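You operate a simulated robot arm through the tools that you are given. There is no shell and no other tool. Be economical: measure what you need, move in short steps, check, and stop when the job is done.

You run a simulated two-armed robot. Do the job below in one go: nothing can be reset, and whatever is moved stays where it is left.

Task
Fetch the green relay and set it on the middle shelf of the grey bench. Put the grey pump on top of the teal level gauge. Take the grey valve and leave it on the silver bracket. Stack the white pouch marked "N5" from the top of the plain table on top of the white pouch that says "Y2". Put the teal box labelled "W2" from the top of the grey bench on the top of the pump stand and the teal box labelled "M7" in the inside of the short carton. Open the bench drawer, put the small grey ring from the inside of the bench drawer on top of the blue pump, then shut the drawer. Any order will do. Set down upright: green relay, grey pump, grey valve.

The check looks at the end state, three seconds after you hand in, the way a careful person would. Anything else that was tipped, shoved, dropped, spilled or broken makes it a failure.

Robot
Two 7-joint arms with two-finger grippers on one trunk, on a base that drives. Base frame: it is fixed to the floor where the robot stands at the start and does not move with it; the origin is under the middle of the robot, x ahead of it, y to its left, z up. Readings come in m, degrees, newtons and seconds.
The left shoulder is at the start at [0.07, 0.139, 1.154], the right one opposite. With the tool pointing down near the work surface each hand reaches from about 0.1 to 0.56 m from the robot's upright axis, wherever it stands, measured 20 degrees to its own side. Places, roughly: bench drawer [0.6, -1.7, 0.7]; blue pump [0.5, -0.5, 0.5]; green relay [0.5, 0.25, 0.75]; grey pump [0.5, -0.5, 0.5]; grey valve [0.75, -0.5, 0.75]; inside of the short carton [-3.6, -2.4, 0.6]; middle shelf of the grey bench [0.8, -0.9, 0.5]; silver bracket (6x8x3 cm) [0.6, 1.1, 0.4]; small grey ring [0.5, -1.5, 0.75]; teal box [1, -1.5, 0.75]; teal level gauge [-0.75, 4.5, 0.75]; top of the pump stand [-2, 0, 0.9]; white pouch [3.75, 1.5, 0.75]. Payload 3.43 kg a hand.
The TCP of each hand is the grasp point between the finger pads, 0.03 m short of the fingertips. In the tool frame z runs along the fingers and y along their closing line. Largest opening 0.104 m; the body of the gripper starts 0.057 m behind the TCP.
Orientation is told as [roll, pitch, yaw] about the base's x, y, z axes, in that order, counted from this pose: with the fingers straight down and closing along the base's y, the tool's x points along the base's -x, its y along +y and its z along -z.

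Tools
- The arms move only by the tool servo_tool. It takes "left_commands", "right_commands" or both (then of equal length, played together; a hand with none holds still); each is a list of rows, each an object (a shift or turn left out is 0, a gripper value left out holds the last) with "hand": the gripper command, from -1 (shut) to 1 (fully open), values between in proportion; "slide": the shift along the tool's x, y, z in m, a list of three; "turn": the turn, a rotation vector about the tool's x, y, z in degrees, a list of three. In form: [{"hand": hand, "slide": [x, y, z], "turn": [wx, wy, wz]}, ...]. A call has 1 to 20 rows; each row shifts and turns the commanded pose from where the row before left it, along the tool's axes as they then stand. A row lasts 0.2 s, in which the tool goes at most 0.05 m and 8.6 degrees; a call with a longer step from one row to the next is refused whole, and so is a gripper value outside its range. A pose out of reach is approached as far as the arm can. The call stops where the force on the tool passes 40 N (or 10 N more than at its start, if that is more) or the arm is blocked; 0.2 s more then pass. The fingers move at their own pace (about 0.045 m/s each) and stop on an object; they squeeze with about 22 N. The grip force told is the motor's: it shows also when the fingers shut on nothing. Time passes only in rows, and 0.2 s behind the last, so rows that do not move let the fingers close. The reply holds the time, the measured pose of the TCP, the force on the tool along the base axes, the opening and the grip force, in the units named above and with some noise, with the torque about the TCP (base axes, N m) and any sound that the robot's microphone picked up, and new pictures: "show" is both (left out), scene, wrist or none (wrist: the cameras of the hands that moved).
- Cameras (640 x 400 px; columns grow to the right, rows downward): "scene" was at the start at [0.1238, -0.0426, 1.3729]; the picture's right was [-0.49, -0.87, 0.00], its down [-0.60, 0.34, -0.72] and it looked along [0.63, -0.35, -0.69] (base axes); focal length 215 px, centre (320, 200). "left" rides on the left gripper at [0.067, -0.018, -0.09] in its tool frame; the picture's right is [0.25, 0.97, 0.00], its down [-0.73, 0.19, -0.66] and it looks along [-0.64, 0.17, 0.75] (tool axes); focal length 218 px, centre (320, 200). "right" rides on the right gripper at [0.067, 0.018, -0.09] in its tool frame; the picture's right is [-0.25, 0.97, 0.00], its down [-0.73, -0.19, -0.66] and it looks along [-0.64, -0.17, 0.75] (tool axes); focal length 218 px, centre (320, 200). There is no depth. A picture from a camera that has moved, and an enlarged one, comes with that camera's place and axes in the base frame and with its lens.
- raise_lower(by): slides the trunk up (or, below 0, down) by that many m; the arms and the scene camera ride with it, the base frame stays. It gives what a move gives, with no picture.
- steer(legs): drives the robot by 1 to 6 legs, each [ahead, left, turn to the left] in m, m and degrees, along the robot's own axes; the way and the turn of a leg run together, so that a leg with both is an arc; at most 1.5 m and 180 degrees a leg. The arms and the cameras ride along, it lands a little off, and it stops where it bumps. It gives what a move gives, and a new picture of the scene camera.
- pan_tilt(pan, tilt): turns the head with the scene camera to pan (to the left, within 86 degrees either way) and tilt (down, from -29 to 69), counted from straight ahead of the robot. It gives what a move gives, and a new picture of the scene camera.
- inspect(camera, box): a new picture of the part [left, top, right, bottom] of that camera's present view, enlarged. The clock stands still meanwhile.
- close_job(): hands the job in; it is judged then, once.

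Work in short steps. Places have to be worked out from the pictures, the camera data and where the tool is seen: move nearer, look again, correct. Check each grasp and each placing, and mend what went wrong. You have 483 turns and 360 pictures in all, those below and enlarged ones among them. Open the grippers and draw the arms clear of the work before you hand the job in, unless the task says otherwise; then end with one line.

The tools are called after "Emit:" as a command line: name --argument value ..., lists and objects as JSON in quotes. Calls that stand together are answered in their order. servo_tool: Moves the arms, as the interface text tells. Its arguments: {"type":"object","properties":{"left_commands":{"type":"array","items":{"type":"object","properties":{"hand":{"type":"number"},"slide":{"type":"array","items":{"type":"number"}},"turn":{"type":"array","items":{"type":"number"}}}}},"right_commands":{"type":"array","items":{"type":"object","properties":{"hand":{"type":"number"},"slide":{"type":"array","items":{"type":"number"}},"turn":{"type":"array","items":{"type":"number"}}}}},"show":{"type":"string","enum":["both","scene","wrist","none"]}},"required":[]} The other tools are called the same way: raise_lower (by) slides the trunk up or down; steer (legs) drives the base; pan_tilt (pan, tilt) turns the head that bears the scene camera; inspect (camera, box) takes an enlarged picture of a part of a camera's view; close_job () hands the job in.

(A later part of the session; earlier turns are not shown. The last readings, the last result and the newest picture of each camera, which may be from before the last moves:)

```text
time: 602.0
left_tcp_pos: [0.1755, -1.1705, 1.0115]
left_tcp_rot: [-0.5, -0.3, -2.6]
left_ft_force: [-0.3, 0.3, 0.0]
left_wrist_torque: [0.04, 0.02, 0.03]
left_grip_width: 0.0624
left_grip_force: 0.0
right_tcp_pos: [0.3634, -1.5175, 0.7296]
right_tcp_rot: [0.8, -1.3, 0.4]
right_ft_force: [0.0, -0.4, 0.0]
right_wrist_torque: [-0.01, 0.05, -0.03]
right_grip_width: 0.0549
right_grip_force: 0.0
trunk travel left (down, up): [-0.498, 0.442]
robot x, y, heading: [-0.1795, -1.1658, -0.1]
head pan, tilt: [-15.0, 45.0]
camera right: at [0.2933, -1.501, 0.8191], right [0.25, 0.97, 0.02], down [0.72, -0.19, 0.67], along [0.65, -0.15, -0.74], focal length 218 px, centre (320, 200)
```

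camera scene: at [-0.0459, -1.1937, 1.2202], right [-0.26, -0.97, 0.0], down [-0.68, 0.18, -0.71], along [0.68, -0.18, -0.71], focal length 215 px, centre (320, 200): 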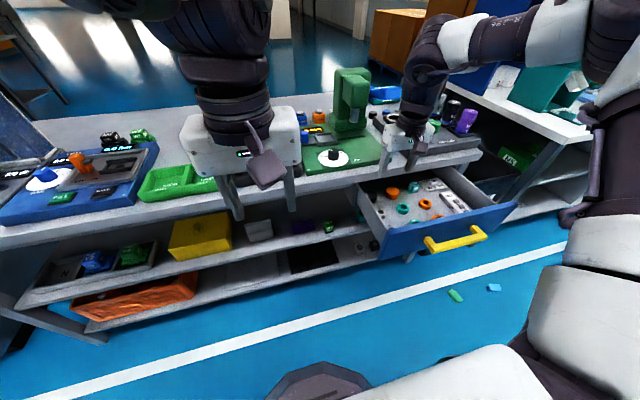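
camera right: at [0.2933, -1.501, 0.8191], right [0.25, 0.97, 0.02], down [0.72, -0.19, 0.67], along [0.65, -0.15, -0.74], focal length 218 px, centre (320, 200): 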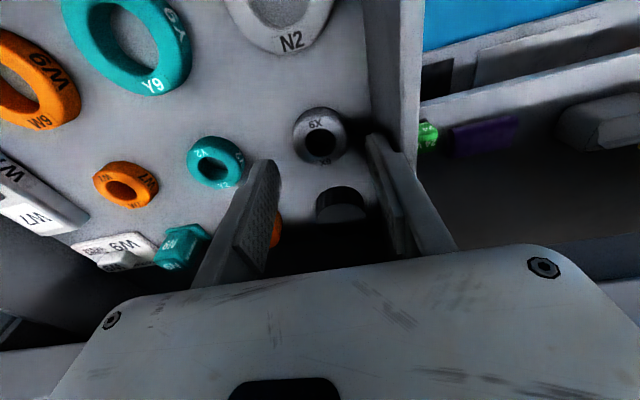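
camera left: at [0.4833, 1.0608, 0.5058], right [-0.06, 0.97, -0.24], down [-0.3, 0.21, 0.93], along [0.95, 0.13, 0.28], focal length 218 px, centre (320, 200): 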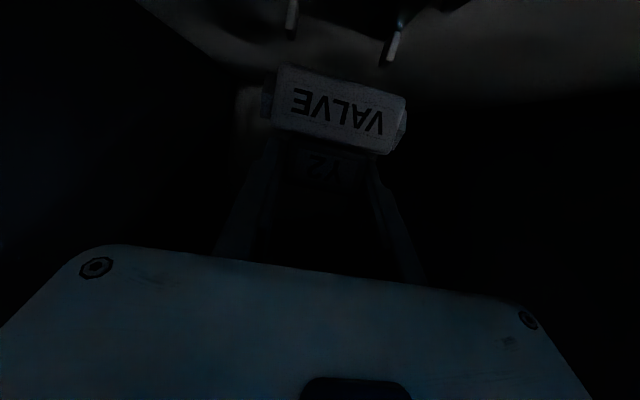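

Aligned. Descend the last 3 cm carefully.

Emit:
servo_tool --right_commands '[{"slide": [0.002, 0.001, 0.02]}, {"slide": [0, 0, 0.006]}, {"slide": [0, 0, 0.003]}]' --show "wrist"

```text
time: 602.4
left_tcp_pos: [0.1734, -1.1701, 1.0126]
left_tcp_rot: [-0.4, -0.3, -2.7]
left_ft_force: [-0.3, -0.8, 0.3]
left_wrist_torque: [0.04, 0.04, 0.02]
left_grip_width: 0.0624
left_grip_force: 0.0
right_tcp_pos: [0.3664, -1.5138, 0.7269]
right_tcp_rot: [1.1, -2.6, 0.5]
right_ft_force: [-1.8, 0.0, 28.8]
right_wrist_torque: [0.7, 0.34, -0.15]
right_grip_width: 0.0495
right_grip_force: 0.0
trunk travel left (down, up): [-0.498, 0.442]
robot x, y, heading: [-0.1753, -1.1717, 0.0]
head pan, tilt: [-15.0, 45.0]
stopped in row 1 (right hand): the force on the tool passed its limit at 52 N (the readings are from after the stop); the commanded pose is now the measured one
camera right: at [0.2948, -1.4968, 0.8141], right [0.24, 0.97, 0.03], down [0.7, -0.2, 0.68], along [0.67, -0.15, -0.73], focal length 218 px, centre (320, 200)
```

right: 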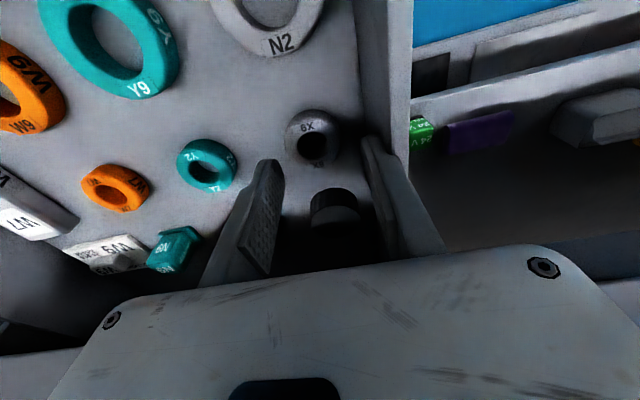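

The left finger hits the drawer's side wall – the ring is too close to it. I'll lift, close the fingers, press lightly on the ring and drag it ~2 cm away from the wall.

Emit:
servo_tool --right_commands '[{"slide": [0, -0.002, -0.03], "turn": [0, 1.3, 0]}, {"hand": -1}, {}, {}]' --show "wrist"

Emit:
inspect --camera "right" --box '[220, 60, 420, 200]'

```text
time: 603.4
left_tcp_pos: [0.1743, -1.1708, 1.0126]
left_tcp_rot: [-0.6, -0.3, -2.6]
left_ft_force: [0.1, 0.7, 0.1]
left_wrist_torque: [0.05, 0.02, -0.03]
left_grip_width: 0.0623
left_grip_force: 0.1
right_tcp_pos: [0.365, -1.5153, 0.7536]
right_tcp_rot: [1.1, -0.8, 0.5]
right_ft_force: [-1.2, -0.4, 0.9]
right_wrist_torque: [0.01, 0.01, -0.02]
right_grip_width: 0.0001
right_grip_force: 14.4
trunk travel left (down, up): [-0.498, 0.442]
robot x, y, heading: [-0.1757, -1.1699, -0.0]
head pan, tilt: [-15.0, 45.0]
camera right: at [0.2958, -1.5008, 0.8423], right [0.24, 0.97, 0.02], down [0.72, -0.2, 0.66], along [0.65, -0.15, -0.75], focal length 218 px, centre (320, 200)
```

right: 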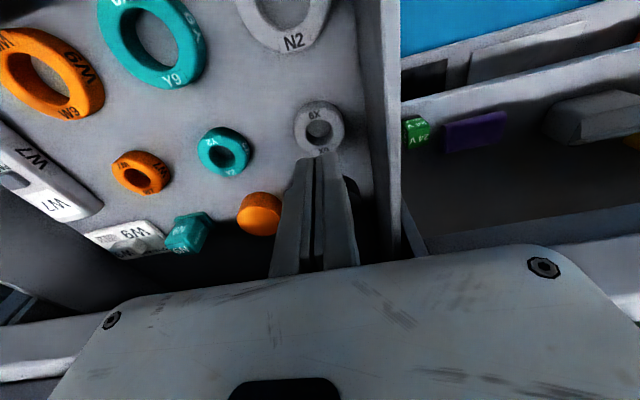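

```text
2.86 times, centred on (320, 130) of right
camera zoom: at [0.2958, -1.5008, 0.8423], right [0.24, 0.97, 0.02], down [0.72, -0.2, 0.66], along [0.65, -0.15, -0.75], focal length 624 px, centre (320, 400)
```

zoom: 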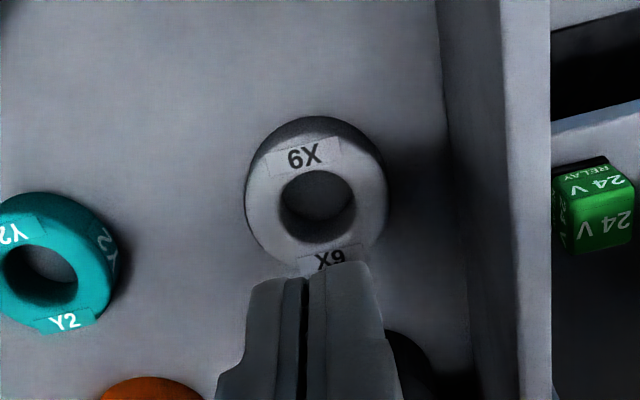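

Better measurement: ring centre [0.366,-1.5155], wall at y≈-1.478 — a 4.6 cm opening fits. I set that and descend in small steps.

Emit:
servo_tool --right_commands '[{"hand": -0.12, "slide": [-0.001, -0.0015, 0]}, {}, {"slide": [0, 0, 0.02]}, {"slide": [0, 0, 0.01]}]' --show "wrist"

Emit:
inspect --camera "right" --box '[220, 80, 420, 220]'

```text
time: 604.4
left_tcp_pos: [0.1751, -1.1713, 1.0122]
left_tcp_rot: [-0.5, -0.3, -2.6]
left_ft_force: [0.3, 0.6, -0.5]
left_wrist_torque: [0.02, 0.02, 0.0]
left_grip_width: 0.0623
left_grip_force: 0.0
right_tcp_pos: [0.3671, -1.5176, 0.7237]
right_tcp_rot: [1.0, -0.9, 0.5]
right_ft_force: [-0.2, 0.0, 0.1]
right_wrist_torque: [0.01, 0.0, 0.02]
right_grip_width: 0.0459
right_grip_force: 0.0
trunk travel left (down, up): [-0.498, 0.442]
robot x, y, heading: [-0.1758, -1.1684, -0.3]
head pan, tilt: [-15.0, 45.0]
camera right: at [0.2973, -1.5016, 0.8128], right [0.24, 0.97, 0.02], down [0.72, -0.2, 0.66], along [0.65, -0.15, -0.75], focal length 218 px, centre (320, 200)
```

right: 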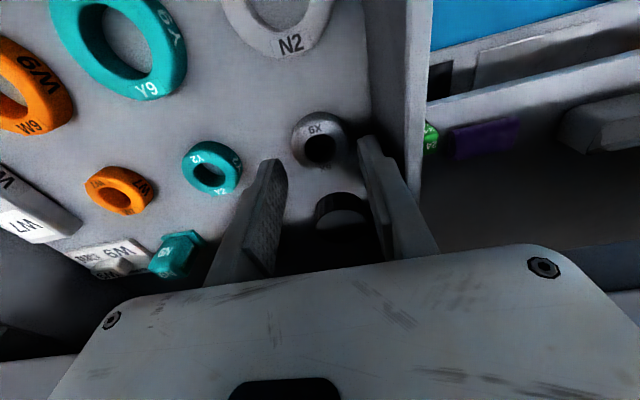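

```text
2.86 times, centred on (320, 150) of right
camera zoom: at [0.2973, -1.5016, 0.8128], right [0.24, 0.97, 0.02], down [0.72, -0.2, 0.66], along [0.65, -0.15, -0.75], focal length 624 px, centre (320, 343)
```

zoom: 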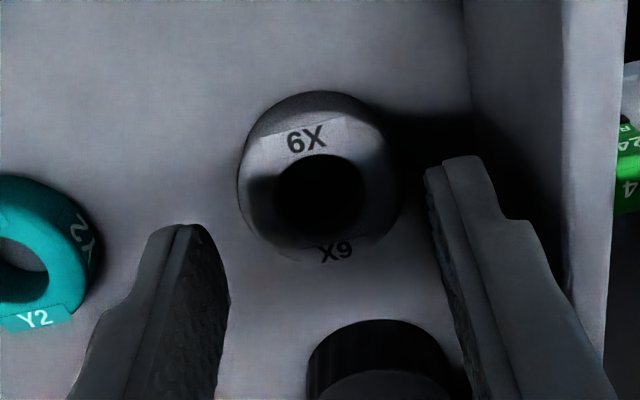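

Clear on both sides. Continue down.

Emit:
servo_tool --right_commands '[{"slide": [0, 0, 0.01]}, {"slide": [0, 0, 0.006]}]' --show "none"

Emit:
servo_tool --right_commands '[{"slide": [0, 0, 0.004]}, {"slide": [0, 0, 0.003]}]' --show "wrist"

```text
time: 605.0
left_tcp_pos: [0.1756, -1.1709, 1.0122]
left_tcp_rot: [-0.5, -0.3, -2.7]
left_ft_force: [0.2, 0.0, -0.8]
left_wrist_torque: [0.02, -0.01, 0.0]
left_grip_width: 0.0626
left_grip_force: 0.0
right_tcp_pos: [0.3659, -1.5168, 0.7061]
right_tcp_rot: [1.0, -0.9, 0.5]
right_ft_force: [0.1, 0.6, -0.9]
right_wrist_torque: [0.0, -0.01, -0.01]
right_grip_width: 0.0457
right_grip_force: 0.0
trunk travel left (down, up): [-0.498, 0.442]
robot x, y, heading: [-0.1788, -1.1682, 0.1]
head pan, tilt: [-15.0, 45.0]
```

```text
time: 605.6
left_tcp_pos: [0.1747, -1.1704, 1.0124]
left_tcp_rot: [-0.6, -0.2, -2.7]
left_ft_force: [0.7, -0.2, -1.5]
left_wrist_torque: [-0.01, 0.01, -0.02]
left_grip_width: 0.0626
left_grip_force: 0.0
right_tcp_pos: [0.3672, -1.5176, 0.6995]
right_tcp_rot: [1.1, -0.7, 0.6]
right_ft_force: [-0.2, -0.4, -1.1]
right_wrist_torque: [0.03, 0.05, 0.01]
right_grip_width: 0.0455
right_grip_force: 0.0
trunk travel left (down, up): [-0.498, 0.442]
robot x, y, heading: [-0.1753, -1.1699, -0.2]
head pan, tilt: [-15.0, 45.0]
camera right: at [0.2976, -1.5017, 0.7891], right [0.24, 0.97, 0.02], down [0.72, -0.2, 0.66], along [0.65, -0.15, -0.75], focal length 218 px, centre (320, 200)
```

right: 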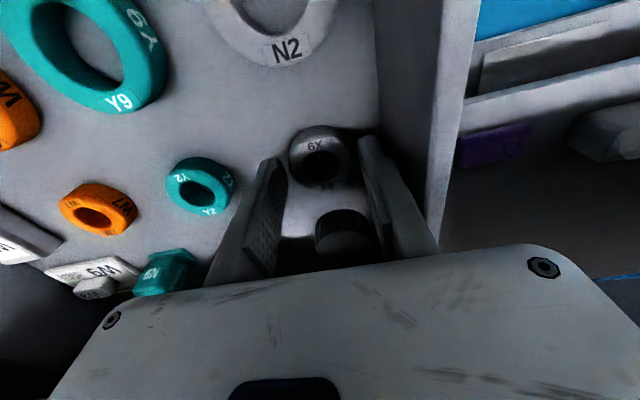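

Emit:
servo_tool --right_commands '[{"slide": [0, 0, 0.002]}, {"slide": [0, 0, 0.002]}]' --show "none"

Emit:
servo_tool --right_commands '[{"slide": [0, 0, 0.002]}, {"slide": [0, 0, 0.002]}]' --show "wrist"

```text
time: 606.2
left_tcp_pos: [0.1758, -1.1702, 1.0125]
left_tcp_rot: [-0.5, -0.2, -2.6]
left_ft_force: [0.2, -0.5, 0.8]
left_wrist_torque: [0.0, 0.0, 0.0]
left_grip_width: 0.0624
left_grip_force: 0.0
right_tcp_pos: [0.3666, -1.5177, 0.696]
right_tcp_rot: [1.0, -0.9, 0.4]
right_ft_force: [-0.6, -0.3, 0.4]
right_wrist_torque: [-0.03, 0.01, -0.01]
right_grip_width: 0.0458
right_grip_force: 0.0
trunk travel left (down, up): [-0.498, 0.442]
robot x, y, heading: [-0.1745, -1.1693, 0.1]
head pan, tilt: [-15.0, 45.0]
```

```text
time: 606.8
left_tcp_pos: [0.1749, -1.171, 1.0126]
left_tcp_rot: [-0.4, -0.4, -2.5]
left_ft_force: [0.4, -0.1, -0.2]
left_wrist_torque: [0.0, -0.02, -0.02]
left_grip_width: 0.0623
left_grip_force: 0.0
right_tcp_pos: [0.3666, -1.5171, 0.691]
right_tcp_rot: [1.0, -0.8, 0.5]
right_ft_force: [-0.1, -0.1, 0.0]
right_wrist_torque: [-0.02, -0.03, 0.0]
right_grip_width: 0.0458
right_grip_force: 0.1
trunk travel left (down, up): [-0.498, 0.442]
robot x, y, heading: [-0.1734, -1.1689, -0.2]
head pan, tilt: [-15.0, 45.0]
camera right: at [0.2981, -1.501, 0.7807], right [0.24, 0.97, 0.02], down [0.72, -0.2, 0.66], along [0.65, -0.15, -0.75], focal length 218 px, centre (320, 200)
```

right: 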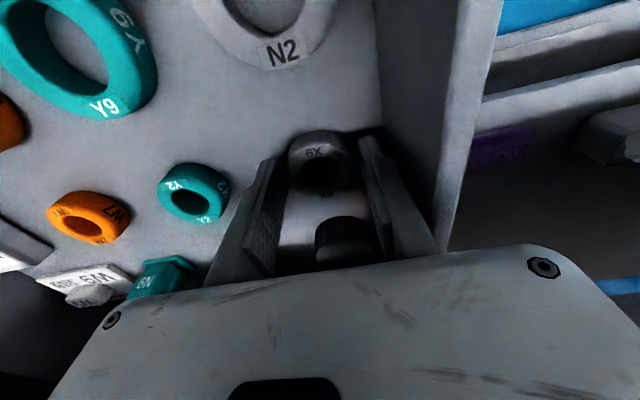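

The ring is between the fingertips. Close.

Emit:
servo_tool --right_commands '[{"slide": [0, 0, 0.001]}, {"hand": -1}, {}, {}]' --show "wrist"

```text
time: 607.8
left_tcp_pos: [0.1749, -1.1719, 1.0124]
left_tcp_rot: [-0.3, -0.3, -2.6]
left_ft_force: [-0.2, 0.4, 0.5]
left_wrist_torque: [-0.02, -0.01, 0.02]
left_grip_width: 0.0625
left_grip_force: 0.2
right_tcp_pos: [0.3675, -1.5161, 0.6894]
right_tcp_rot: [1.0, -0.9, 0.5]
right_ft_force: [-0.6, -0.9, -0.4]
right_wrist_torque: [-0.02, -0.01, 0.01]
right_grip_width: 0.04
right_grip_force: 21.7
trunk travel left (down, up): [-0.498, 0.442]
robot x, y, heading: [-0.1777, -1.1696, -0.1]
head pan, tilt: [-15.0, 45.0]
camera right: at [0.2978, -1.5012, 0.7796], right [0.24, 0.97, 0.02], down [0.72, -0.2, 0.66], along [0.65, -0.15, -0.75], focal length 218 px, centre (320, 200)
```

right: 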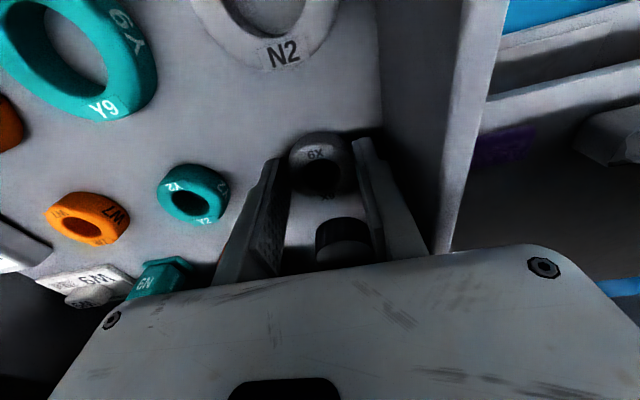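

Gripped (40 mm). Lift and check.

Emit:
servo_tool --right_commands '[{"slide": [0, 0, -0.02]}, {"slide": [0, 0, -0.03]}, {"slide": [0, 0, -0.04]}, {"slide": [0, 0, -0.04]}]' --show "wrist"

```text
time: 608.8
left_tcp_pos: [0.1748, -1.1706, 1.0119]
left_tcp_rot: [-0.6, -0.2, -2.6]
left_ft_force: [0.1, -0.3, 0.3]
left_wrist_torque: [0.0, -0.02, 0.01]
left_grip_width: 0.0622
left_grip_force: 0.0
right_tcp_pos: [0.3632, -1.5195, 0.8224]
right_tcp_rot: [1.0, -0.8, 0.5]
right_ft_force: [-0.8, -0.5, 0.5]
right_wrist_torque: [-0.03, -0.02, 0.02]
right_grip_width: 0.0397
right_grip_force: 22.0
trunk travel left (down, up): [-0.498, 0.442]
robot x, y, heading: [-0.1731, -1.1713, -0.1]
head pan, tilt: [-15.0, 45.0]
camera right: at [0.2946, -1.5027, 0.9121], right [0.24, 0.97, 0.02], down [0.72, -0.19, 0.66], along [0.65, -0.15, -0.75], focal length 218 px, centre (320, 200)
```

right: 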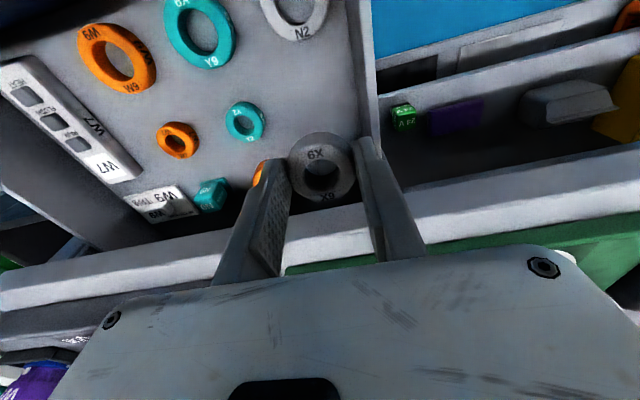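

Ring held. I carry it to the relay table's free front spot (old green relay place) to set it down and regrasp with a pitched hand.

Emit:
raise_lower --by 0.12

Emit:
steer --legs '[[-0.3, 0, 0], [0, 1.4, 0], [0, 0.32, 0], [0.25, 0, 0]]'

Emit:
servo_tool --right_commands '[{}]' --show "wrist"

```text
time: 610.3
left_tcp_pos: [0.1739, -1.1706, 1.1314]
left_tcp_rot: [-0.5, -0.3, -2.5]
left_ft_force: [-0.1, -0.3, -0.2]
left_wrist_torque: [-0.01, 0.0, -0.01]
left_grip_width: 0.0625
left_grip_force: 0.0
right_tcp_pos: [0.3652, -1.5178, 0.9422]
right_tcp_rot: [1.0, -0.8, 0.4]
right_ft_force: [-0.7, 0.2, -0.1]
right_wrist_torque: [0.01, 0.02, 0.03]
right_grip_width: 0.0399
right_grip_force: 22.3
trunk travel left (down, up): [-0.618, 0.322]
robot x, y, heading: [-0.1782, -1.1686, -0.2]
head pan, tilt: [-15.0, 45.0]
```

```text
time: 622.2
left_tcp_pos: [0.1044, 0.5837, 1.1313]
left_tcp_rot: [-0.6, -0.3, -1.1]
left_ft_force: [0.4, 0.0, 0.1]
left_wrist_torque: [-0.01, -0.03, 0.01]
left_grip_width: 0.0625
left_grip_force: 0.0
right_tcp_pos: [0.3022, 0.2408, 0.9433]
right_tcp_rot: [1.0, -0.8, 2.1]
right_ft_force: [-0.3, 1.1, 0.3]
right_wrist_torque: [-0.01, 0.01, -0.03]
right_grip_width: 0.0403
right_grip_force: 21.7
trunk travel left (down, up): [-0.618, 0.322]
robot x, y, heading: [-0.2457, 0.5759, 1.5]
head pan, tilt: [-15.0, 45.0]
camera scene: at [-0.1162, 0.5543, 1.3403], right [-0.24, -0.97, 0.0], down [-0.69, 0.17, -0.71], along [0.69, -0.17, -0.71], focal length 215 px, centre (320, 200)
```

scene: 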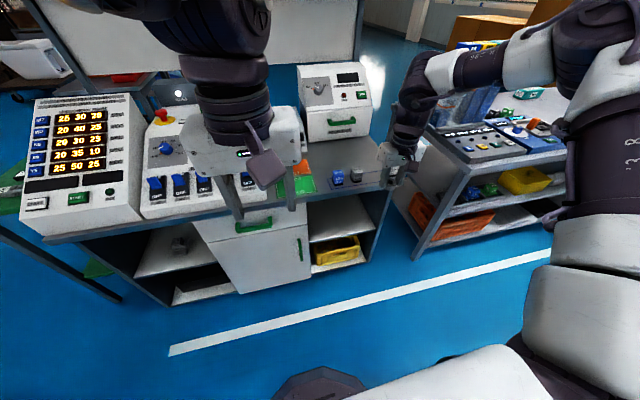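

```text
time: 622.6
left_tcp_pos: [0.1047, 0.5829, 1.133]
left_tcp_rot: [-0.4, -0.3, -1.1]
left_ft_force: [-0.2, 0.6, -0.5]
left_wrist_torque: [-0.03, -0.01, -0.04]
left_grip_width: 0.0624
left_grip_force: 0.0
right_tcp_pos: [0.3024, 0.2398, 0.9426]
right_tcp_rot: [1.0, -0.9, 2.0]
right_ft_force: [-0.3, 0.1, 0.3]
right_wrist_torque: [-0.01, -0.03, 0.0]
right_grip_width: 0.0398
right_grip_force: 22.4
trunk travel left (down, up): [-0.618, 0.322]
robot x, y, heading: [-0.2478, 0.5734, 1.3]
head pan, tilt: [-15.0, 45.0]
camera right: at [0.2334, 0.2544, 1.0318], right [0.22, 0.98, 0.02], down [0.73, -0.18, 0.66], along [0.65, -0.13, -0.75], focal length 218 px, centre (320, 200)
```

right: 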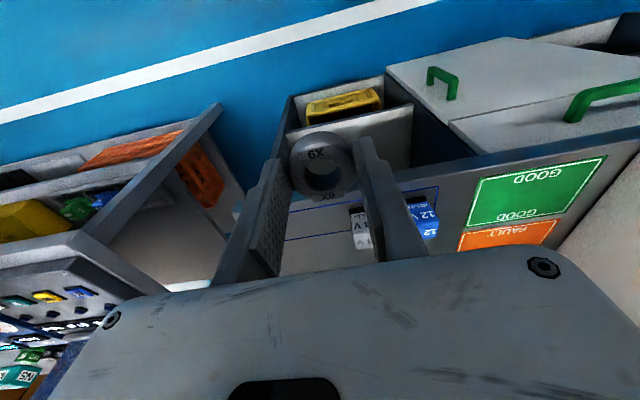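

I move over the free spot between the white and grey relays.

Emit:
steer --legs '[[0.172, -0.047, -1.3]]'

Emit:
servo_tool --right_commands '[{"slide": [0, 0, 0.03]}, {"slide": [0, 0, 0.03]}]' --show "wrist"

```text
time: 624.1
left_tcp_pos: [0.2796, 0.5303, 1.1331]
left_tcp_rot: [-0.4, -0.4, -2.4]
left_ft_force: [1.1, 0.8, 0.1]
left_wrist_torque: [0.02, -0.02, -0.02]
left_grip_width: 0.0624
left_grip_force: 0.1
right_tcp_pos: [0.4712, 0.1844, 0.9438]
right_tcp_rot: [1.0, -0.9, 0.7]
right_ft_force: [0.1, 0.2, -0.1]
right_wrist_torque: [0.02, -0.01, 0.03]
right_grip_width: 0.0398
right_grip_force: 21.5
trunk travel left (down, up): [-0.618, 0.322]
robot x, y, heading: [-0.0705, 0.5294, -0.1]
head pan, tilt: [-15.0, 45.0]
camera scene: at [0.059, 0.5071, 1.3404], right [-0.26, -0.97, 0.0], down [-0.68, 0.18, -0.71], along [0.68, -0.18, -0.71], focal length 215 px, centre (320, 200)
```

scene: 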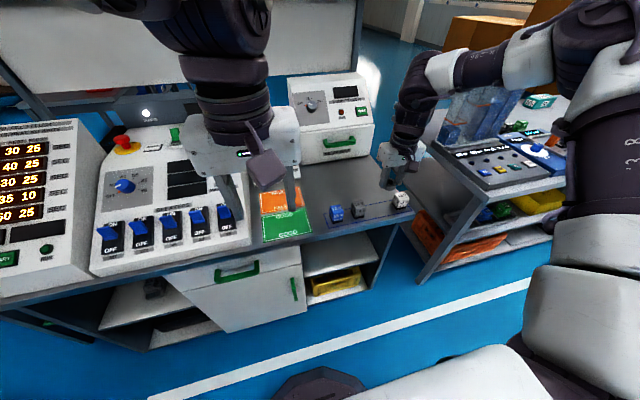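

```text
time: 624.7
left_tcp_pos: [0.2822, 0.5312, 1.1319]
left_tcp_rot: [-0.4, -0.3, -2.4]
left_ft_force: [0.5, 0.5, -0.3]
left_wrist_torque: [0.01, 0.03, 0.01]
left_grip_width: 0.0623
left_grip_force: 0.2
right_tcp_pos: [0.4742, 0.1844, 0.8797]
right_tcp_rot: [1.2, -0.8, 0.8]
right_ft_force: [-0.1, 0.1, -0.6]
right_wrist_torque: [-0.01, 0.0, -0.01]
right_grip_width: 0.04
right_grip_force: 21.5
trunk travel left (down, up): [-0.618, 0.322]
robot x, y, heading: [-0.0696, 0.5324, 0.0]
head pan, tilt: [-15.0, 45.0]
camera right: at [0.4045, 0.1991, 0.9685], right [0.24, 0.97, 0.02], down [0.72, -0.19, 0.66], along [0.65, -0.14, -0.75], focal length 218 px, centre (320, 200)
```

right: 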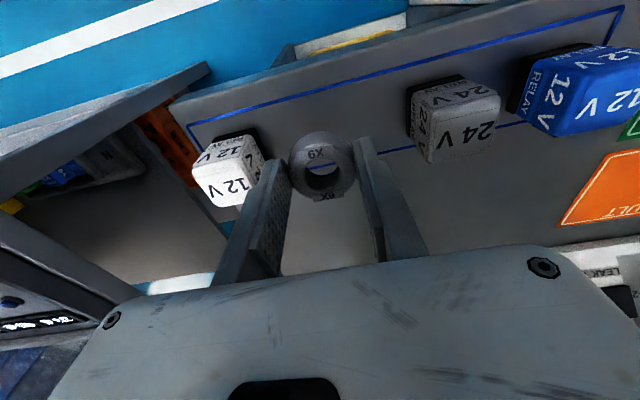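

I shift 1.2 cm left for clearance and lower until contact.

Emit:
servo_tool --right_commands '[{"slide": [0, 0.012, 0.02]}, {"slide": [0, 0, 0.016]}]' --show "none"

Emit:
servo_tool --right_commands '[{"slide": [0, 0, 0.003]}, {"slide": [0, 0, 0.002]}, {"slide": [0, 0, 0.002]}]' --show "none"

```text
time: 625.3
left_tcp_pos: [0.2813, 0.5305, 1.1319]
left_tcp_rot: [-0.4, -0.3, -2.5]
left_ft_force: [0.5, -0.3, -0.1]
left_wrist_torque: [0.03, 0.0, -0.03]
left_grip_width: 0.0622
left_grip_force: 0.2
right_tcp_pos: [0.4727, 0.1961, 0.8449]
right_tcp_rot: [1.1, -0.8, 0.6]
right_ft_force: [0.1, 0.1, -0.8]
right_wrist_torque: [-0.02, 0.01, 0.0]
right_grip_width: 0.0398
right_grip_force: 21.6
trunk travel left (down, up): [-0.618, 0.322]
robot x, y, heading: [-0.071, 0.5329, -0.3]
head pan, tilt: [-15.0, 45.0]
```

```text
time: 626.1
left_tcp_pos: [0.2803, 0.5304, 1.1343]
left_tcp_rot: [-0.4, -0.3, -2.4]
left_ft_force: [0.0, -1.0, 0.3]
left_wrist_torque: [-0.02, 0.01, 0.02]
left_grip_width: 0.0621
left_grip_force: 0.0
right_tcp_pos: [0.4744, 0.1981, 0.8391]
right_tcp_rot: [1.0, -0.8, 0.8]
right_ft_force: [-0.5, 0.0, 0.0]
right_wrist_torque: [-0.01, 0.0, 0.0]
right_grip_width: 0.04
right_grip_force: 21.9
trunk travel left (down, up): [-0.618, 0.322]
robot x, y, heading: [-0.0718, 0.5289, -0.0]
head pan, tilt: [-15.0, 45.0]
```

Emit:
servo_tool --right_commands '[{"slide": [0, 0, 0.002]}, {"slide": [0, 0, 0.002]}]' --show "none"

Emit:
servo_tool --right_commands '[{"slide": [0, 0, 0.0015]}]' --show "none"

```text
time: 626.7
left_tcp_pos: [0.2807, 0.5318, 1.1322]
left_tcp_rot: [-0.6, -0.3, -2.4]
left_ft_force: [0.2, 0.3, -0.2]
left_wrist_torque: [0.01, 0.03, 0.02]
left_grip_width: 0.0622
left_grip_force: 0.0
right_tcp_pos: [0.4743, 0.197, 0.836]
right_tcp_rot: [1.0, -0.9, 0.9]
right_ft_force: [1.5, -1.0, 1.9]
right_wrist_torque: [-0.15, 0.0, 0.01]
right_grip_width: 0.0401
right_grip_force: 22.3
trunk travel left (down, up): [-0.618, 0.322]
robot x, y, heading: [-0.0691, 0.5258, 0.1]
head pan, tilt: [-15.0, 45.0]
```

```text
time: 627.1
left_tcp_pos: [0.2803, 0.5316, 1.1341]
left_tcp_rot: [-0.5, -0.4, -2.4]
left_ft_force: [-0.3, 0.3, -0.8]
left_wrist_torque: [-0.04, -0.01, -0.03]
left_grip_width: 0.0625
left_grip_force: 0.0
right_tcp_pos: [0.472, 0.1966, 0.836]
right_tcp_rot: [1.0, -1.1, 0.8]
right_ft_force: [-0.2, -0.2, 10.9]
right_wrist_torque: [-0.19, -0.08, -0.04]
right_grip_width: 0.0396
right_grip_force: 21.3
trunk travel left (down, up): [-0.618, 0.322]
robot x, y, heading: [-0.0699, 0.5297, 0.1]
head pan, tilt: [-15.0, 45.0]
```

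Contact. I open slightly and rise.

Emit:
servo_tool --right_commands '[{"hand": 0.05}, {}, {}, {"slide": [0, 0, -0.03]}, {"slide": [0, 0, -0.04]}, {"slide": [0, 0, -0.04]}]' --show "wrist"

```text
time: 628.5
left_tcp_pos: [0.2803, 0.5317, 1.1329]
left_tcp_rot: [-0.5, -0.4, -2.4]
left_ft_force: [0.4, 0.4, 0.4]
left_wrist_torque: [0.03, -0.02, -0.04]
left_grip_width: 0.0621
left_grip_force: 0.1
right_tcp_pos: [0.4715, 0.1948, 0.9451]
right_tcp_rot: [1.0, -0.9, 0.8]
right_ft_force: [0.7, 0.3, -0.3]
right_wrist_torque: [-0.01, -0.02, 0.0]
right_grip_width: 0.0542
right_grip_force: 0.0
trunk travel left (down, up): [-0.618, 0.322]
robot x, y, heading: [-0.0714, 0.5303, -0.1]
head pan, tilt: [-15.0, 45.0]
camera right: at [0.4017, 0.2114, 1.0345], right [0.24, 0.97, 0.02], down [0.72, -0.19, 0.66], along [0.65, -0.14, -0.75], focal length 218 px, centre (320, 200)
```

right: 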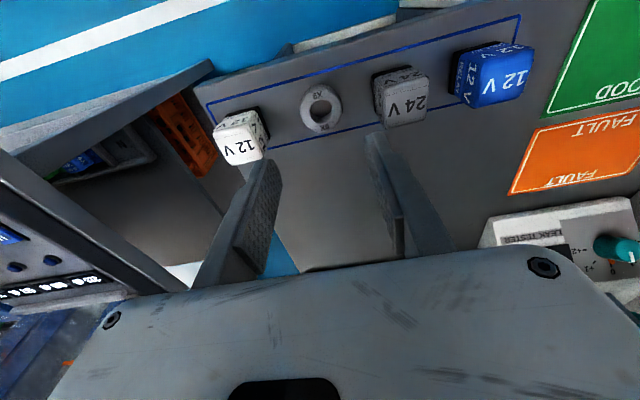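

Ring is set down. I back off, pitch the right hand 65°, and look.

Emit:
steer --legs '[[-0.25, 0, 0]]'

Emit:
servo_tool --right_commands '[{"turn": [0, -8.2, 0]}, {"turn": [0, -8.2, 0]}, {"turn": [0, -8.2, 0]}, {"turn": [0, -8.2, 0]}, {"turn": [0, -8.2, 0]}, {"turn": [0, -8.2, 0]}, {"turn": [0, -8.2, 0]}, {"turn": [0, -7, 0]}]' --show "both"

```text
time: 630.3
left_tcp_pos: [0.0297, 0.5302, 1.1314]
left_tcp_rot: [-0.3, -0.2, -2.5]
left_ft_force: [0.5, 0.6, 0.6]
left_wrist_torque: [0.0, 0.05, 0.04]
left_grip_width: 0.0626
left_grip_force: 0.0
right_tcp_pos: [0.2214, 0.1956, 0.9435]
right_tcp_rot: [1.0, -0.8, 0.8]
right_ft_force: [0.9, -0.3, 0.2]
right_wrist_torque: [0.01, 0.04, 0.01]
right_grip_width: 0.0545
right_grip_force: 0.1
trunk travel left (down, up): [-0.618, 0.322]
robot x, y, heading: [-0.3197, 0.533, 0.0]
head pan, tilt: [-15.0, 45.0]
camera scene: at [-0.1905, 0.5062, 1.3401], right [-0.26, -0.97, 0.0], down [-0.68, 0.18, -0.71], along [0.68, -0.18, -0.71], focal length 215 px, centre (320, 200)
```

scene: 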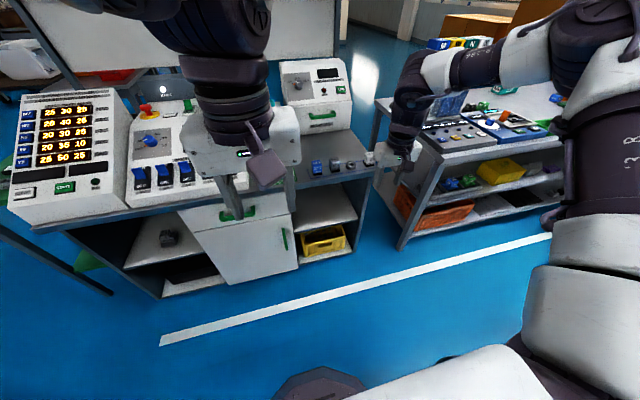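

```text
time: 632.1
left_tcp_pos: [0.0295, 0.5292, 1.1321]
left_tcp_rot: [-0.4, -0.3, -2.4]
left_ft_force: [-0.7, 0.7, 0.7]
left_wrist_torque: [0.04, 0.03, -0.01]
left_grip_width: 0.0623
left_grip_force: 0.0
right_tcp_pos: [0.2214, 0.1956, 0.945]
right_tcp_rot: [2.5, -65.2, -1.4]
right_ft_force: [-0.4, -0.1, -0.4]
right_wrist_torque: [0.0, 0.01, 0.01]
right_grip_width: 0.0545
right_grip_force: 0.1
trunk travel left (down, up): [-0.618, 0.322]
robot x, y, heading: [-0.3231, 0.5286, 0.1]
head pan, tilt: [-15.0, 45.0]
camera scene: at [-0.1915, 0.5051, 1.3403], right [-0.26, -0.97, 0.0], down [-0.68, 0.18, -0.71], along [0.68, -0.18, -0.71], focal length 215 px, centre (320, 200)
camera right: at [0.11, 0.2116, 0.9213], right [0.09, 0.96, 0.25], down [-0.29, -0.21, 0.93], along [0.95, -0.16, 0.26], focal length 218 px, centre (320, 200)
```

scene: 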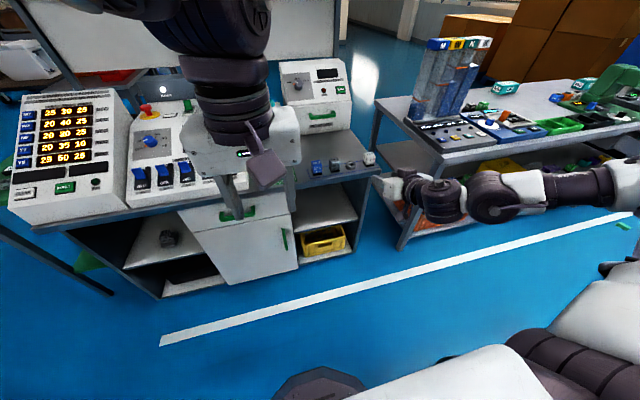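
right: 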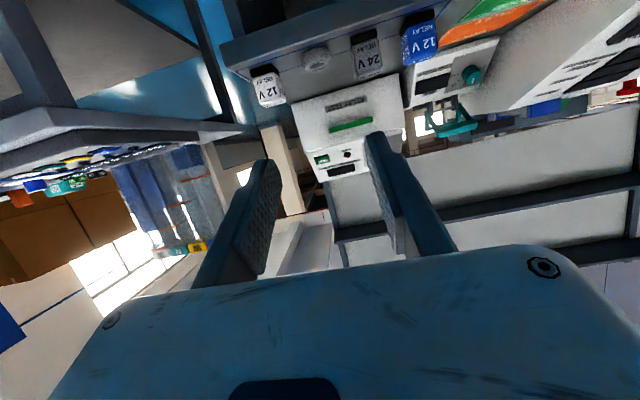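

Pitched cleanly. I drive ahead 0.19 and lower to ~0.86 for a look at the ring.

Emit:
steer --legs '[[0.19, 0, 0]]'

Emit:
servo_tool --right_commands '[{"slide": [0.036, 0, 0.017]}, {"slide": [0.036, 0, 0.017]}]' --show "wrist"

Emit:
inspect --camera "right" --box '[200, 0, 440, 160]'

```text
time: 633.7
left_tcp_pos: [0.2234, 0.5289, 1.1336]
left_tcp_rot: [-0.5, -0.4, -2.6]
left_ft_force: [0.0, -0.1, 0.4]
left_wrist_torque: [-0.01, 0.02, 0.02]
left_grip_width: 0.0623
left_grip_force: 0.1
right_tcp_pos: [0.4131, 0.1953, 0.9446]
right_tcp_rot: [2.6, -65.2, -1.6]
right_ft_force: [-0.8, 0.2, 0.3]
right_wrist_torque: [-0.01, -0.01, 0.03]
right_grip_width: 0.0542
right_grip_force: 0.1
trunk travel left (down, up): [-0.618, 0.322]
robot x, y, heading: [-0.1263, 0.5288, 0.1]
head pan, tilt: [-15.0, 45.0]
camera scene: at [0.0017, 0.506, 1.3403], right [-0.26, -0.97, 0.0], down [-0.68, 0.18, -0.71], along [0.68, -0.18, -0.71], focal length 215 px, centre (320, 200)
```

scene: 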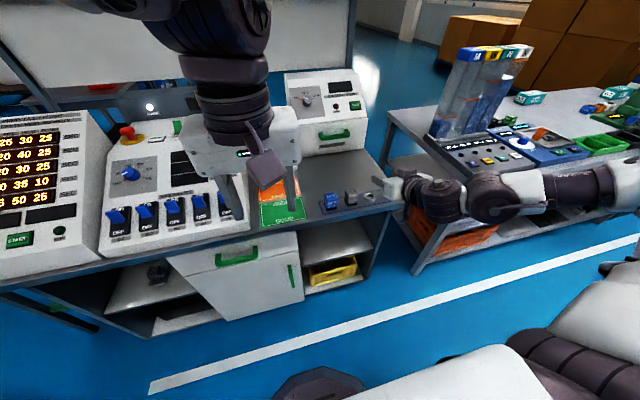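

```text
time: 634.3
left_tcp_pos: [0.2274, 0.5329, 1.1311]
left_tcp_rot: [-0.6, 0.0, -2.5]
left_ft_force: [0.8, 0.9, 0.9]
left_wrist_torque: [-0.03, 0.07, 0.01]
left_grip_width: 0.0624
left_grip_force: 0.0
right_tcp_pos: [0.4176, 0.1959, 0.8716]
right_tcp_rot: [1.7, -65.0, -0.9]
right_ft_force: [-0.2, 0.0, -0.3]
right_wrist_torque: [0.01, 0.02, -0.02]
right_grip_width: 0.0548
right_grip_force: 0.1
right hand out of reach, approached as far as the arm can: row 2
trunk travel left (down, up): [-0.618, 0.322]
robot x, y, heading: [-0.1309, 0.5333, -0.2]
head pan, tilt: [-15.0, 45.0]
camera right: at [0.3074, 0.214, 0.8486], right [0.1, 0.97, 0.24], down [-0.28, -0.21, 0.94], along [0.95, -0.16, 0.25], focal length 218 px, centre (320, 200)
```

right: 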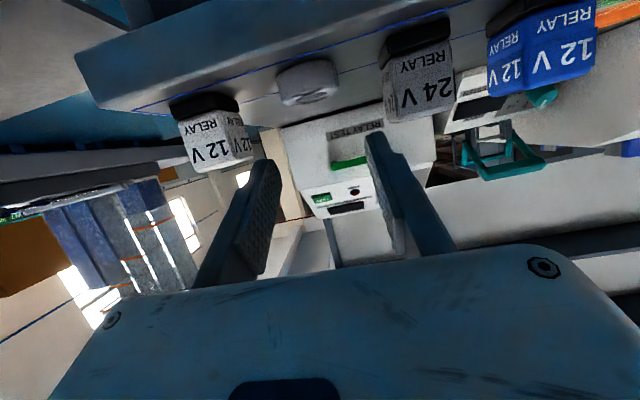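

```text
2.50 times, centred on (320, 80) of right
camera zoom: at [0.3074, 0.214, 0.8486], right [0.1, 0.97, 0.24], down [-0.28, -0.21, 0.94], along [0.95, -0.16, 0.25], focal length 546 px, centre (320, 500)
```

zoom: 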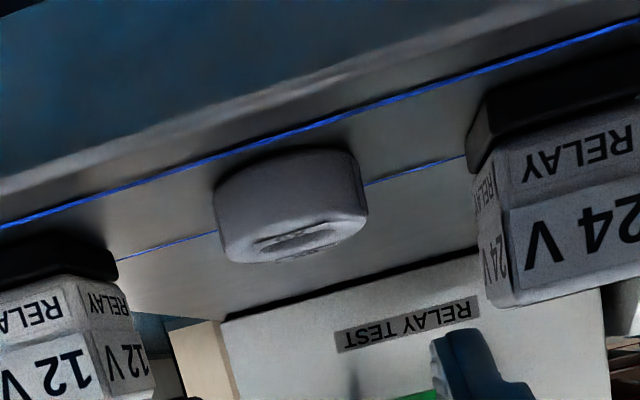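

The ring (~2 cm tall) is ahead between the fingers. I lower to 0.83 and then advance 3.5 cm.

Emit:
servo_tool --right_commands '[{"slide": [0.019, 0.002, 0.009]}, {"slide": [0.018, 0, 0.0085]}, {"slide": [-0.0145, 0, 0.0315]}]' --show "wrist"

Emit:
inspect --camera "right" --box '[220, 40, 420, 180]'

```text
time: 635.1
left_tcp_pos: [0.2248, 0.5292, 1.1325]
left_tcp_rot: [-0.5, -0.2, -2.6]
left_ft_force: [-0.2, -0.7, 0.7]
left_wrist_torque: [0.02, 0.04, 0.0]
left_grip_width: 0.0624
left_grip_force: 0.1
right_tcp_pos: [0.4509, 0.1939, 0.8718]
right_tcp_rot: [2.4, -65.3, -1.7]
right_ft_force: [0.0, -0.1, -1.6]
right_wrist_torque: [0.01, 0.0, -0.01]
right_grip_width: 0.0546
right_grip_force: 0.1
right hand out of reach, approached as far as the arm can: row 1, 2
trunk travel left (down, up): [-0.618, 0.322]
robot x, y, heading: [-0.1308, 0.5309, -0.1]
head pan, tilt: [-15.0, 45.0]
camera right: at [0.3399, 0.2121, 0.849], right [0.1, 0.96, 0.25], down [-0.29, -0.21, 0.93], along [0.95, -0.16, 0.26], focal length 218 px, centre (320, 200)
```

right: 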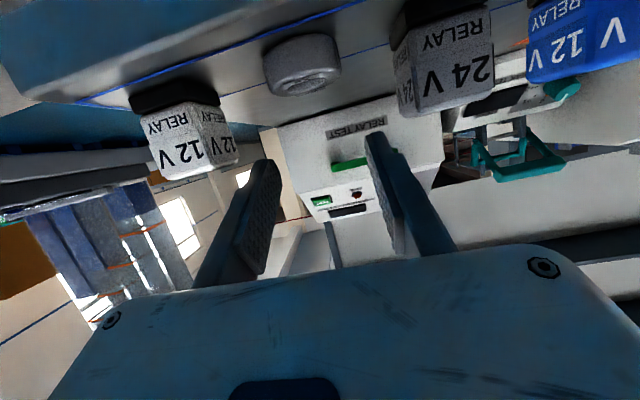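

```text
2.86 times, centred on (320, 110) of right
camera zoom: at [0.3399, 0.2121, 0.849], right [0.1, 0.96, 0.25], down [-0.29, -0.21, 0.93], along [0.95, -0.16, 0.26], focal length 624 px, centre (320, 457)
```

zoom: 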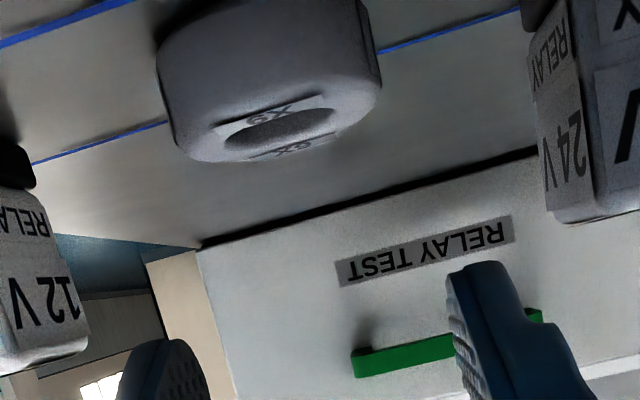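

The arm is at its limit downward; I lower with the trunk instead.

Emit:
raise_lower --by -0.038

Emit:
servo_tool --right_commands '[{"slide": [0, 0.002, 0]}]' --show "wrist"

Emit:
inspect --camera "right" --box '[220, 60, 420, 200]'

```text
time: 635.9
left_tcp_pos: [0.2232, 0.5288, 1.0953]
left_tcp_rot: [-0.5, -0.4, -2.6]
left_ft_force: [-0.7, 0.4, 0.3]
left_wrist_torque: [0.03, -0.03, -0.01]
left_grip_width: 0.0622
left_grip_force: 0.1
right_tcp_pos: [0.4506, 0.195, 0.8362]
right_tcp_rot: [2.4, -65.3, -1.6]
right_ft_force: [-0.5, 0.2, -0.2]
right_wrist_torque: [0.0, 0.05, 0.01]
right_grip_width: 0.0544
right_grip_force: 0.0
trunk travel left (down, up): [-0.58, 0.36]
robot x, y, heading: [-0.1265, 0.5302, -0.2]
head pan, tilt: [-15.0, 45.0]
```

```text
time: 636.3
left_tcp_pos: [0.223, 0.5299, 1.0941]
left_tcp_rot: [-0.3, -0.3, -2.6]
left_ft_force: [-0.3, -0.8, -0.6]
left_wrist_torque: [0.03, -0.02, -0.01]
left_grip_width: 0.0624
left_grip_force: 0.1
right_tcp_pos: [0.4506, 0.1965, 0.8345]
right_tcp_rot: [2.4, -65.1, -1.6]
right_ft_force: [0.3, -0.5, 0.3]
right_wrist_torque: [0.01, 0.03, 0.01]
right_grip_width: 0.0546
right_grip_force: 0.1
trunk travel left (down, up): [-0.58, 0.36]
robot x, y, heading: [-0.128, 0.529, -0.2]
head pan, tilt: [-15.0, 45.0]
camera right: at [0.3393, 0.214, 0.8118], right [0.09, 0.96, 0.25], down [-0.29, -0.21, 0.93], along [0.95, -0.16, 0.26], focal length 218 px, centre (320, 200)
```

right: 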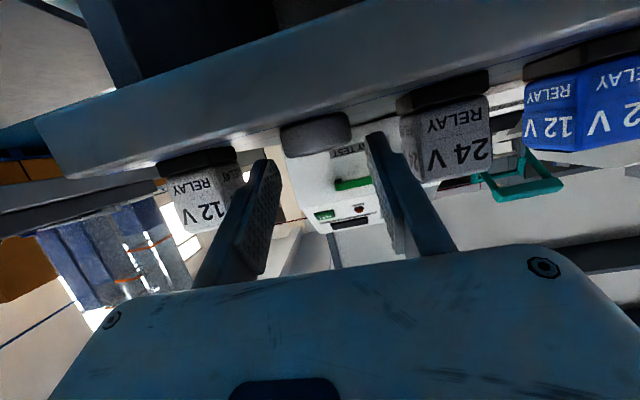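

```text
2.86 times, centred on (320, 130) of right
camera zoom: at [0.3393, 0.214, 0.8118], right [0.09, 0.96, 0.25], down [-0.29, -0.21, 0.93], along [0.95, -0.16, 0.26], focal length 624 px, centre (320, 400)
```

zoom: 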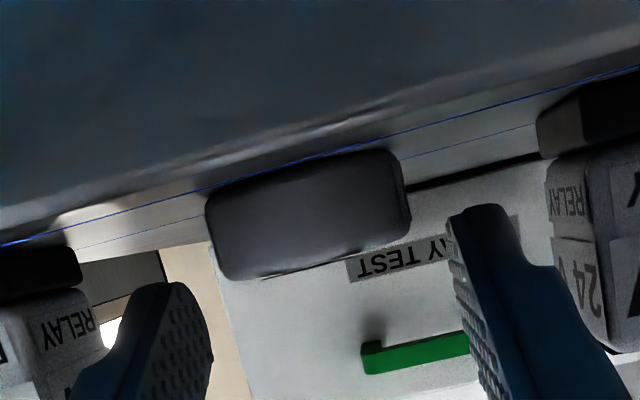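

I lower 5 mm more with the trunk and advance 1.2 cm.

Emit:
raise_lower --by -0.005

Emit:
servo_tool --right_commands '[{"slide": [-0.005, 0, 0.0109]}, {}]' --show "none"

Emit:
inspect --camera "right" --box '[220, 60, 420, 200]'

```text
time: 636.8
left_tcp_pos: [0.2232, 0.5289, 1.0893]
left_tcp_rot: [-0.5, -0.3, -2.6]
left_ft_force: [-0.8, -0.4, -0.5]
left_wrist_torque: [-0.02, 0.0, 0.01]
left_grip_width: 0.0625
left_grip_force: 0.0
right_tcp_pos: [0.4504, 0.1974, 0.829]
right_tcp_rot: [2.5, -65.3, -1.6]
right_ft_force: [0.5, -0.1, 1.1]
right_wrist_torque: [0.0, -0.04, 0.0]
right_grip_width: 0.0545
right_grip_force: 0.0
trunk travel left (down, up): [-0.575, 0.365]
robot x, y, heading: [-0.1258, 0.5271, 0.0]
head pan, tilt: [-15.0, 45.0]
```

```text
time: 637.4
left_tcp_pos: [0.2232, 0.5295, 1.09]
left_tcp_rot: [-0.4, -0.2, -2.5]
left_ft_force: [-0.2, -0.2, 0.2]
left_wrist_torque: [0.0, 0.01, 0.0]
left_grip_width: 0.0622
left_grip_force: 0.0
right_tcp_pos: [0.4611, 0.1961, 0.8302]
right_tcp_rot: [2.4, -65.1, -1.4]
right_ft_force: [-0.4, -0.6, 0.5]
right_wrist_torque: [0.0, 0.03, -0.01]
right_grip_width: 0.0547
right_grip_force: 0.0
trunk travel left (down, up): [-0.575, 0.365]
robot x, y, heading: [-0.1327, 0.5294, 0.0]
head pan, tilt: [-15.0, 45.0]
```

```text
2.86 times, centred on (320, 130) of right
camera zoom: at [0.3516, 0.2134, 0.8072], right [0.09, 0.96, 0.25], down [-0.29, -0.21, 0.93], along [0.95, -0.16, 0.26], focal length 624 px, centre (320, 400)
```

zoom: 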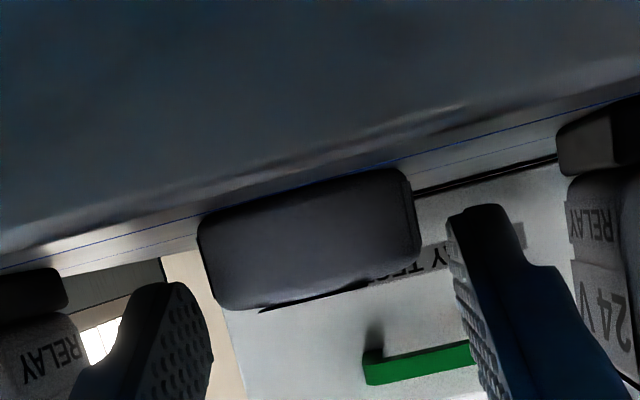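

Shift 4 mm south and close on the ring.

Emit:
servo_tool --right_commands '[{"slide": [0, -0.004, 0]}, {"hand": -1}, {}, {}]' --show "wrist"

```text
time: 638.4
left_tcp_pos: [0.2236, 0.5289, 1.0894]
left_tcp_rot: [-0.4, -0.4, -2.6]
left_ft_force: [-0.4, 0.0, 0.4]
left_wrist_torque: [-0.03, -0.02, -0.02]
left_grip_width: 0.0622
left_grip_force: 0.0
right_tcp_pos: [0.4626, 0.1922, 0.8319]
right_tcp_rot: [2.5, -65.2, -1.6]
right_ft_force: [0.9, 0.2, 0.9]
right_wrist_torque: [-0.01, -0.06, -0.02]
right_grip_width: 0.0397
right_grip_force: 22.3
trunk travel left (down, up): [-0.575, 0.365]
robot x, y, heading: [-0.1282, 0.5334, -0.2]
head pan, tilt: [-15.0, 45.0]
camera right: at [0.3518, 0.2094, 0.8073], right [0.09, 0.96, 0.25], down [-0.29, -0.21, 0.93], along [0.95, -0.16, 0.26], focal length 218 px, centre (320, 200)
```

right: 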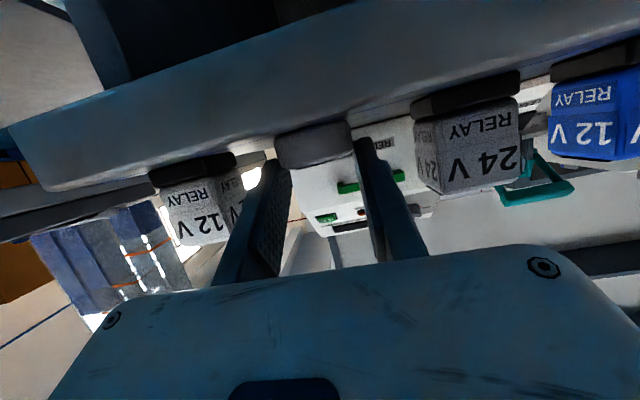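

Gripped. Lift with the trunk and check.

Emit:
raise_lower --by 0.08

Emit:
servo_tool --right_commands '[{}]' --show "wrist"

```text
time: 639.6
left_tcp_pos: [0.2242, 0.5288, 1.1687]
left_tcp_rot: [-0.5, -0.3, -2.5]
left_ft_force: [0.1, -0.5, -0.6]
left_wrist_torque: [0.01, 0.01, 0.01]
left_grip_width: 0.0623
left_grip_force: 0.0
right_tcp_pos: [0.4621, 0.1918, 0.9101]
right_tcp_rot: [2.5, -65.2, -1.6]
right_ft_force: [0.1, 0.0, -0.4]
right_wrist_torque: [0.02, -0.03, -0.02]
right_grip_width: 0.0397
right_grip_force: 22.0
trunk travel left (down, up): [-0.655, 0.285]
robot x, y, heading: [-0.1273, 0.5286, -0.3]
head pan, tilt: [-15.0, 45.0]
```

```text
time: 640.0
left_tcp_pos: [0.2219, 0.5296, 1.169]
left_tcp_rot: [-0.4, -0.3, -2.6]
left_ft_force: [-0.3, -0.5, 0.5]
left_wrist_torque: [0.02, 0.04, -0.01]
left_grip_width: 0.0621
left_grip_force: 0.0
right_tcp_pos: [0.4613, 0.1926, 0.9095]
right_tcp_rot: [2.5, -65.2, -1.7]
right_ft_force: [-0.3, 0.2, -0.4]
right_wrist_torque: [0.01, 0.01, 0.02]
right_grip_width: 0.0397
right_grip_force: 22.1
trunk travel left (down, up): [-0.655, 0.285]
robot x, y, heading: [-0.1264, 0.5285, -0.0]
head pan, tilt: [-15.0, 45.0]
camera right: at [0.3516, 0.2094, 0.8873], right [0.09, 0.96, 0.25], down [-0.29, -0.21, 0.93], along [0.95, -0.16, 0.26], focal length 218 px, centre (320, 200)
```

right: 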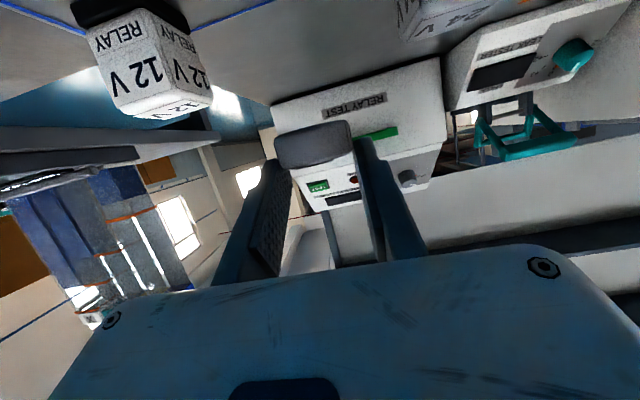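

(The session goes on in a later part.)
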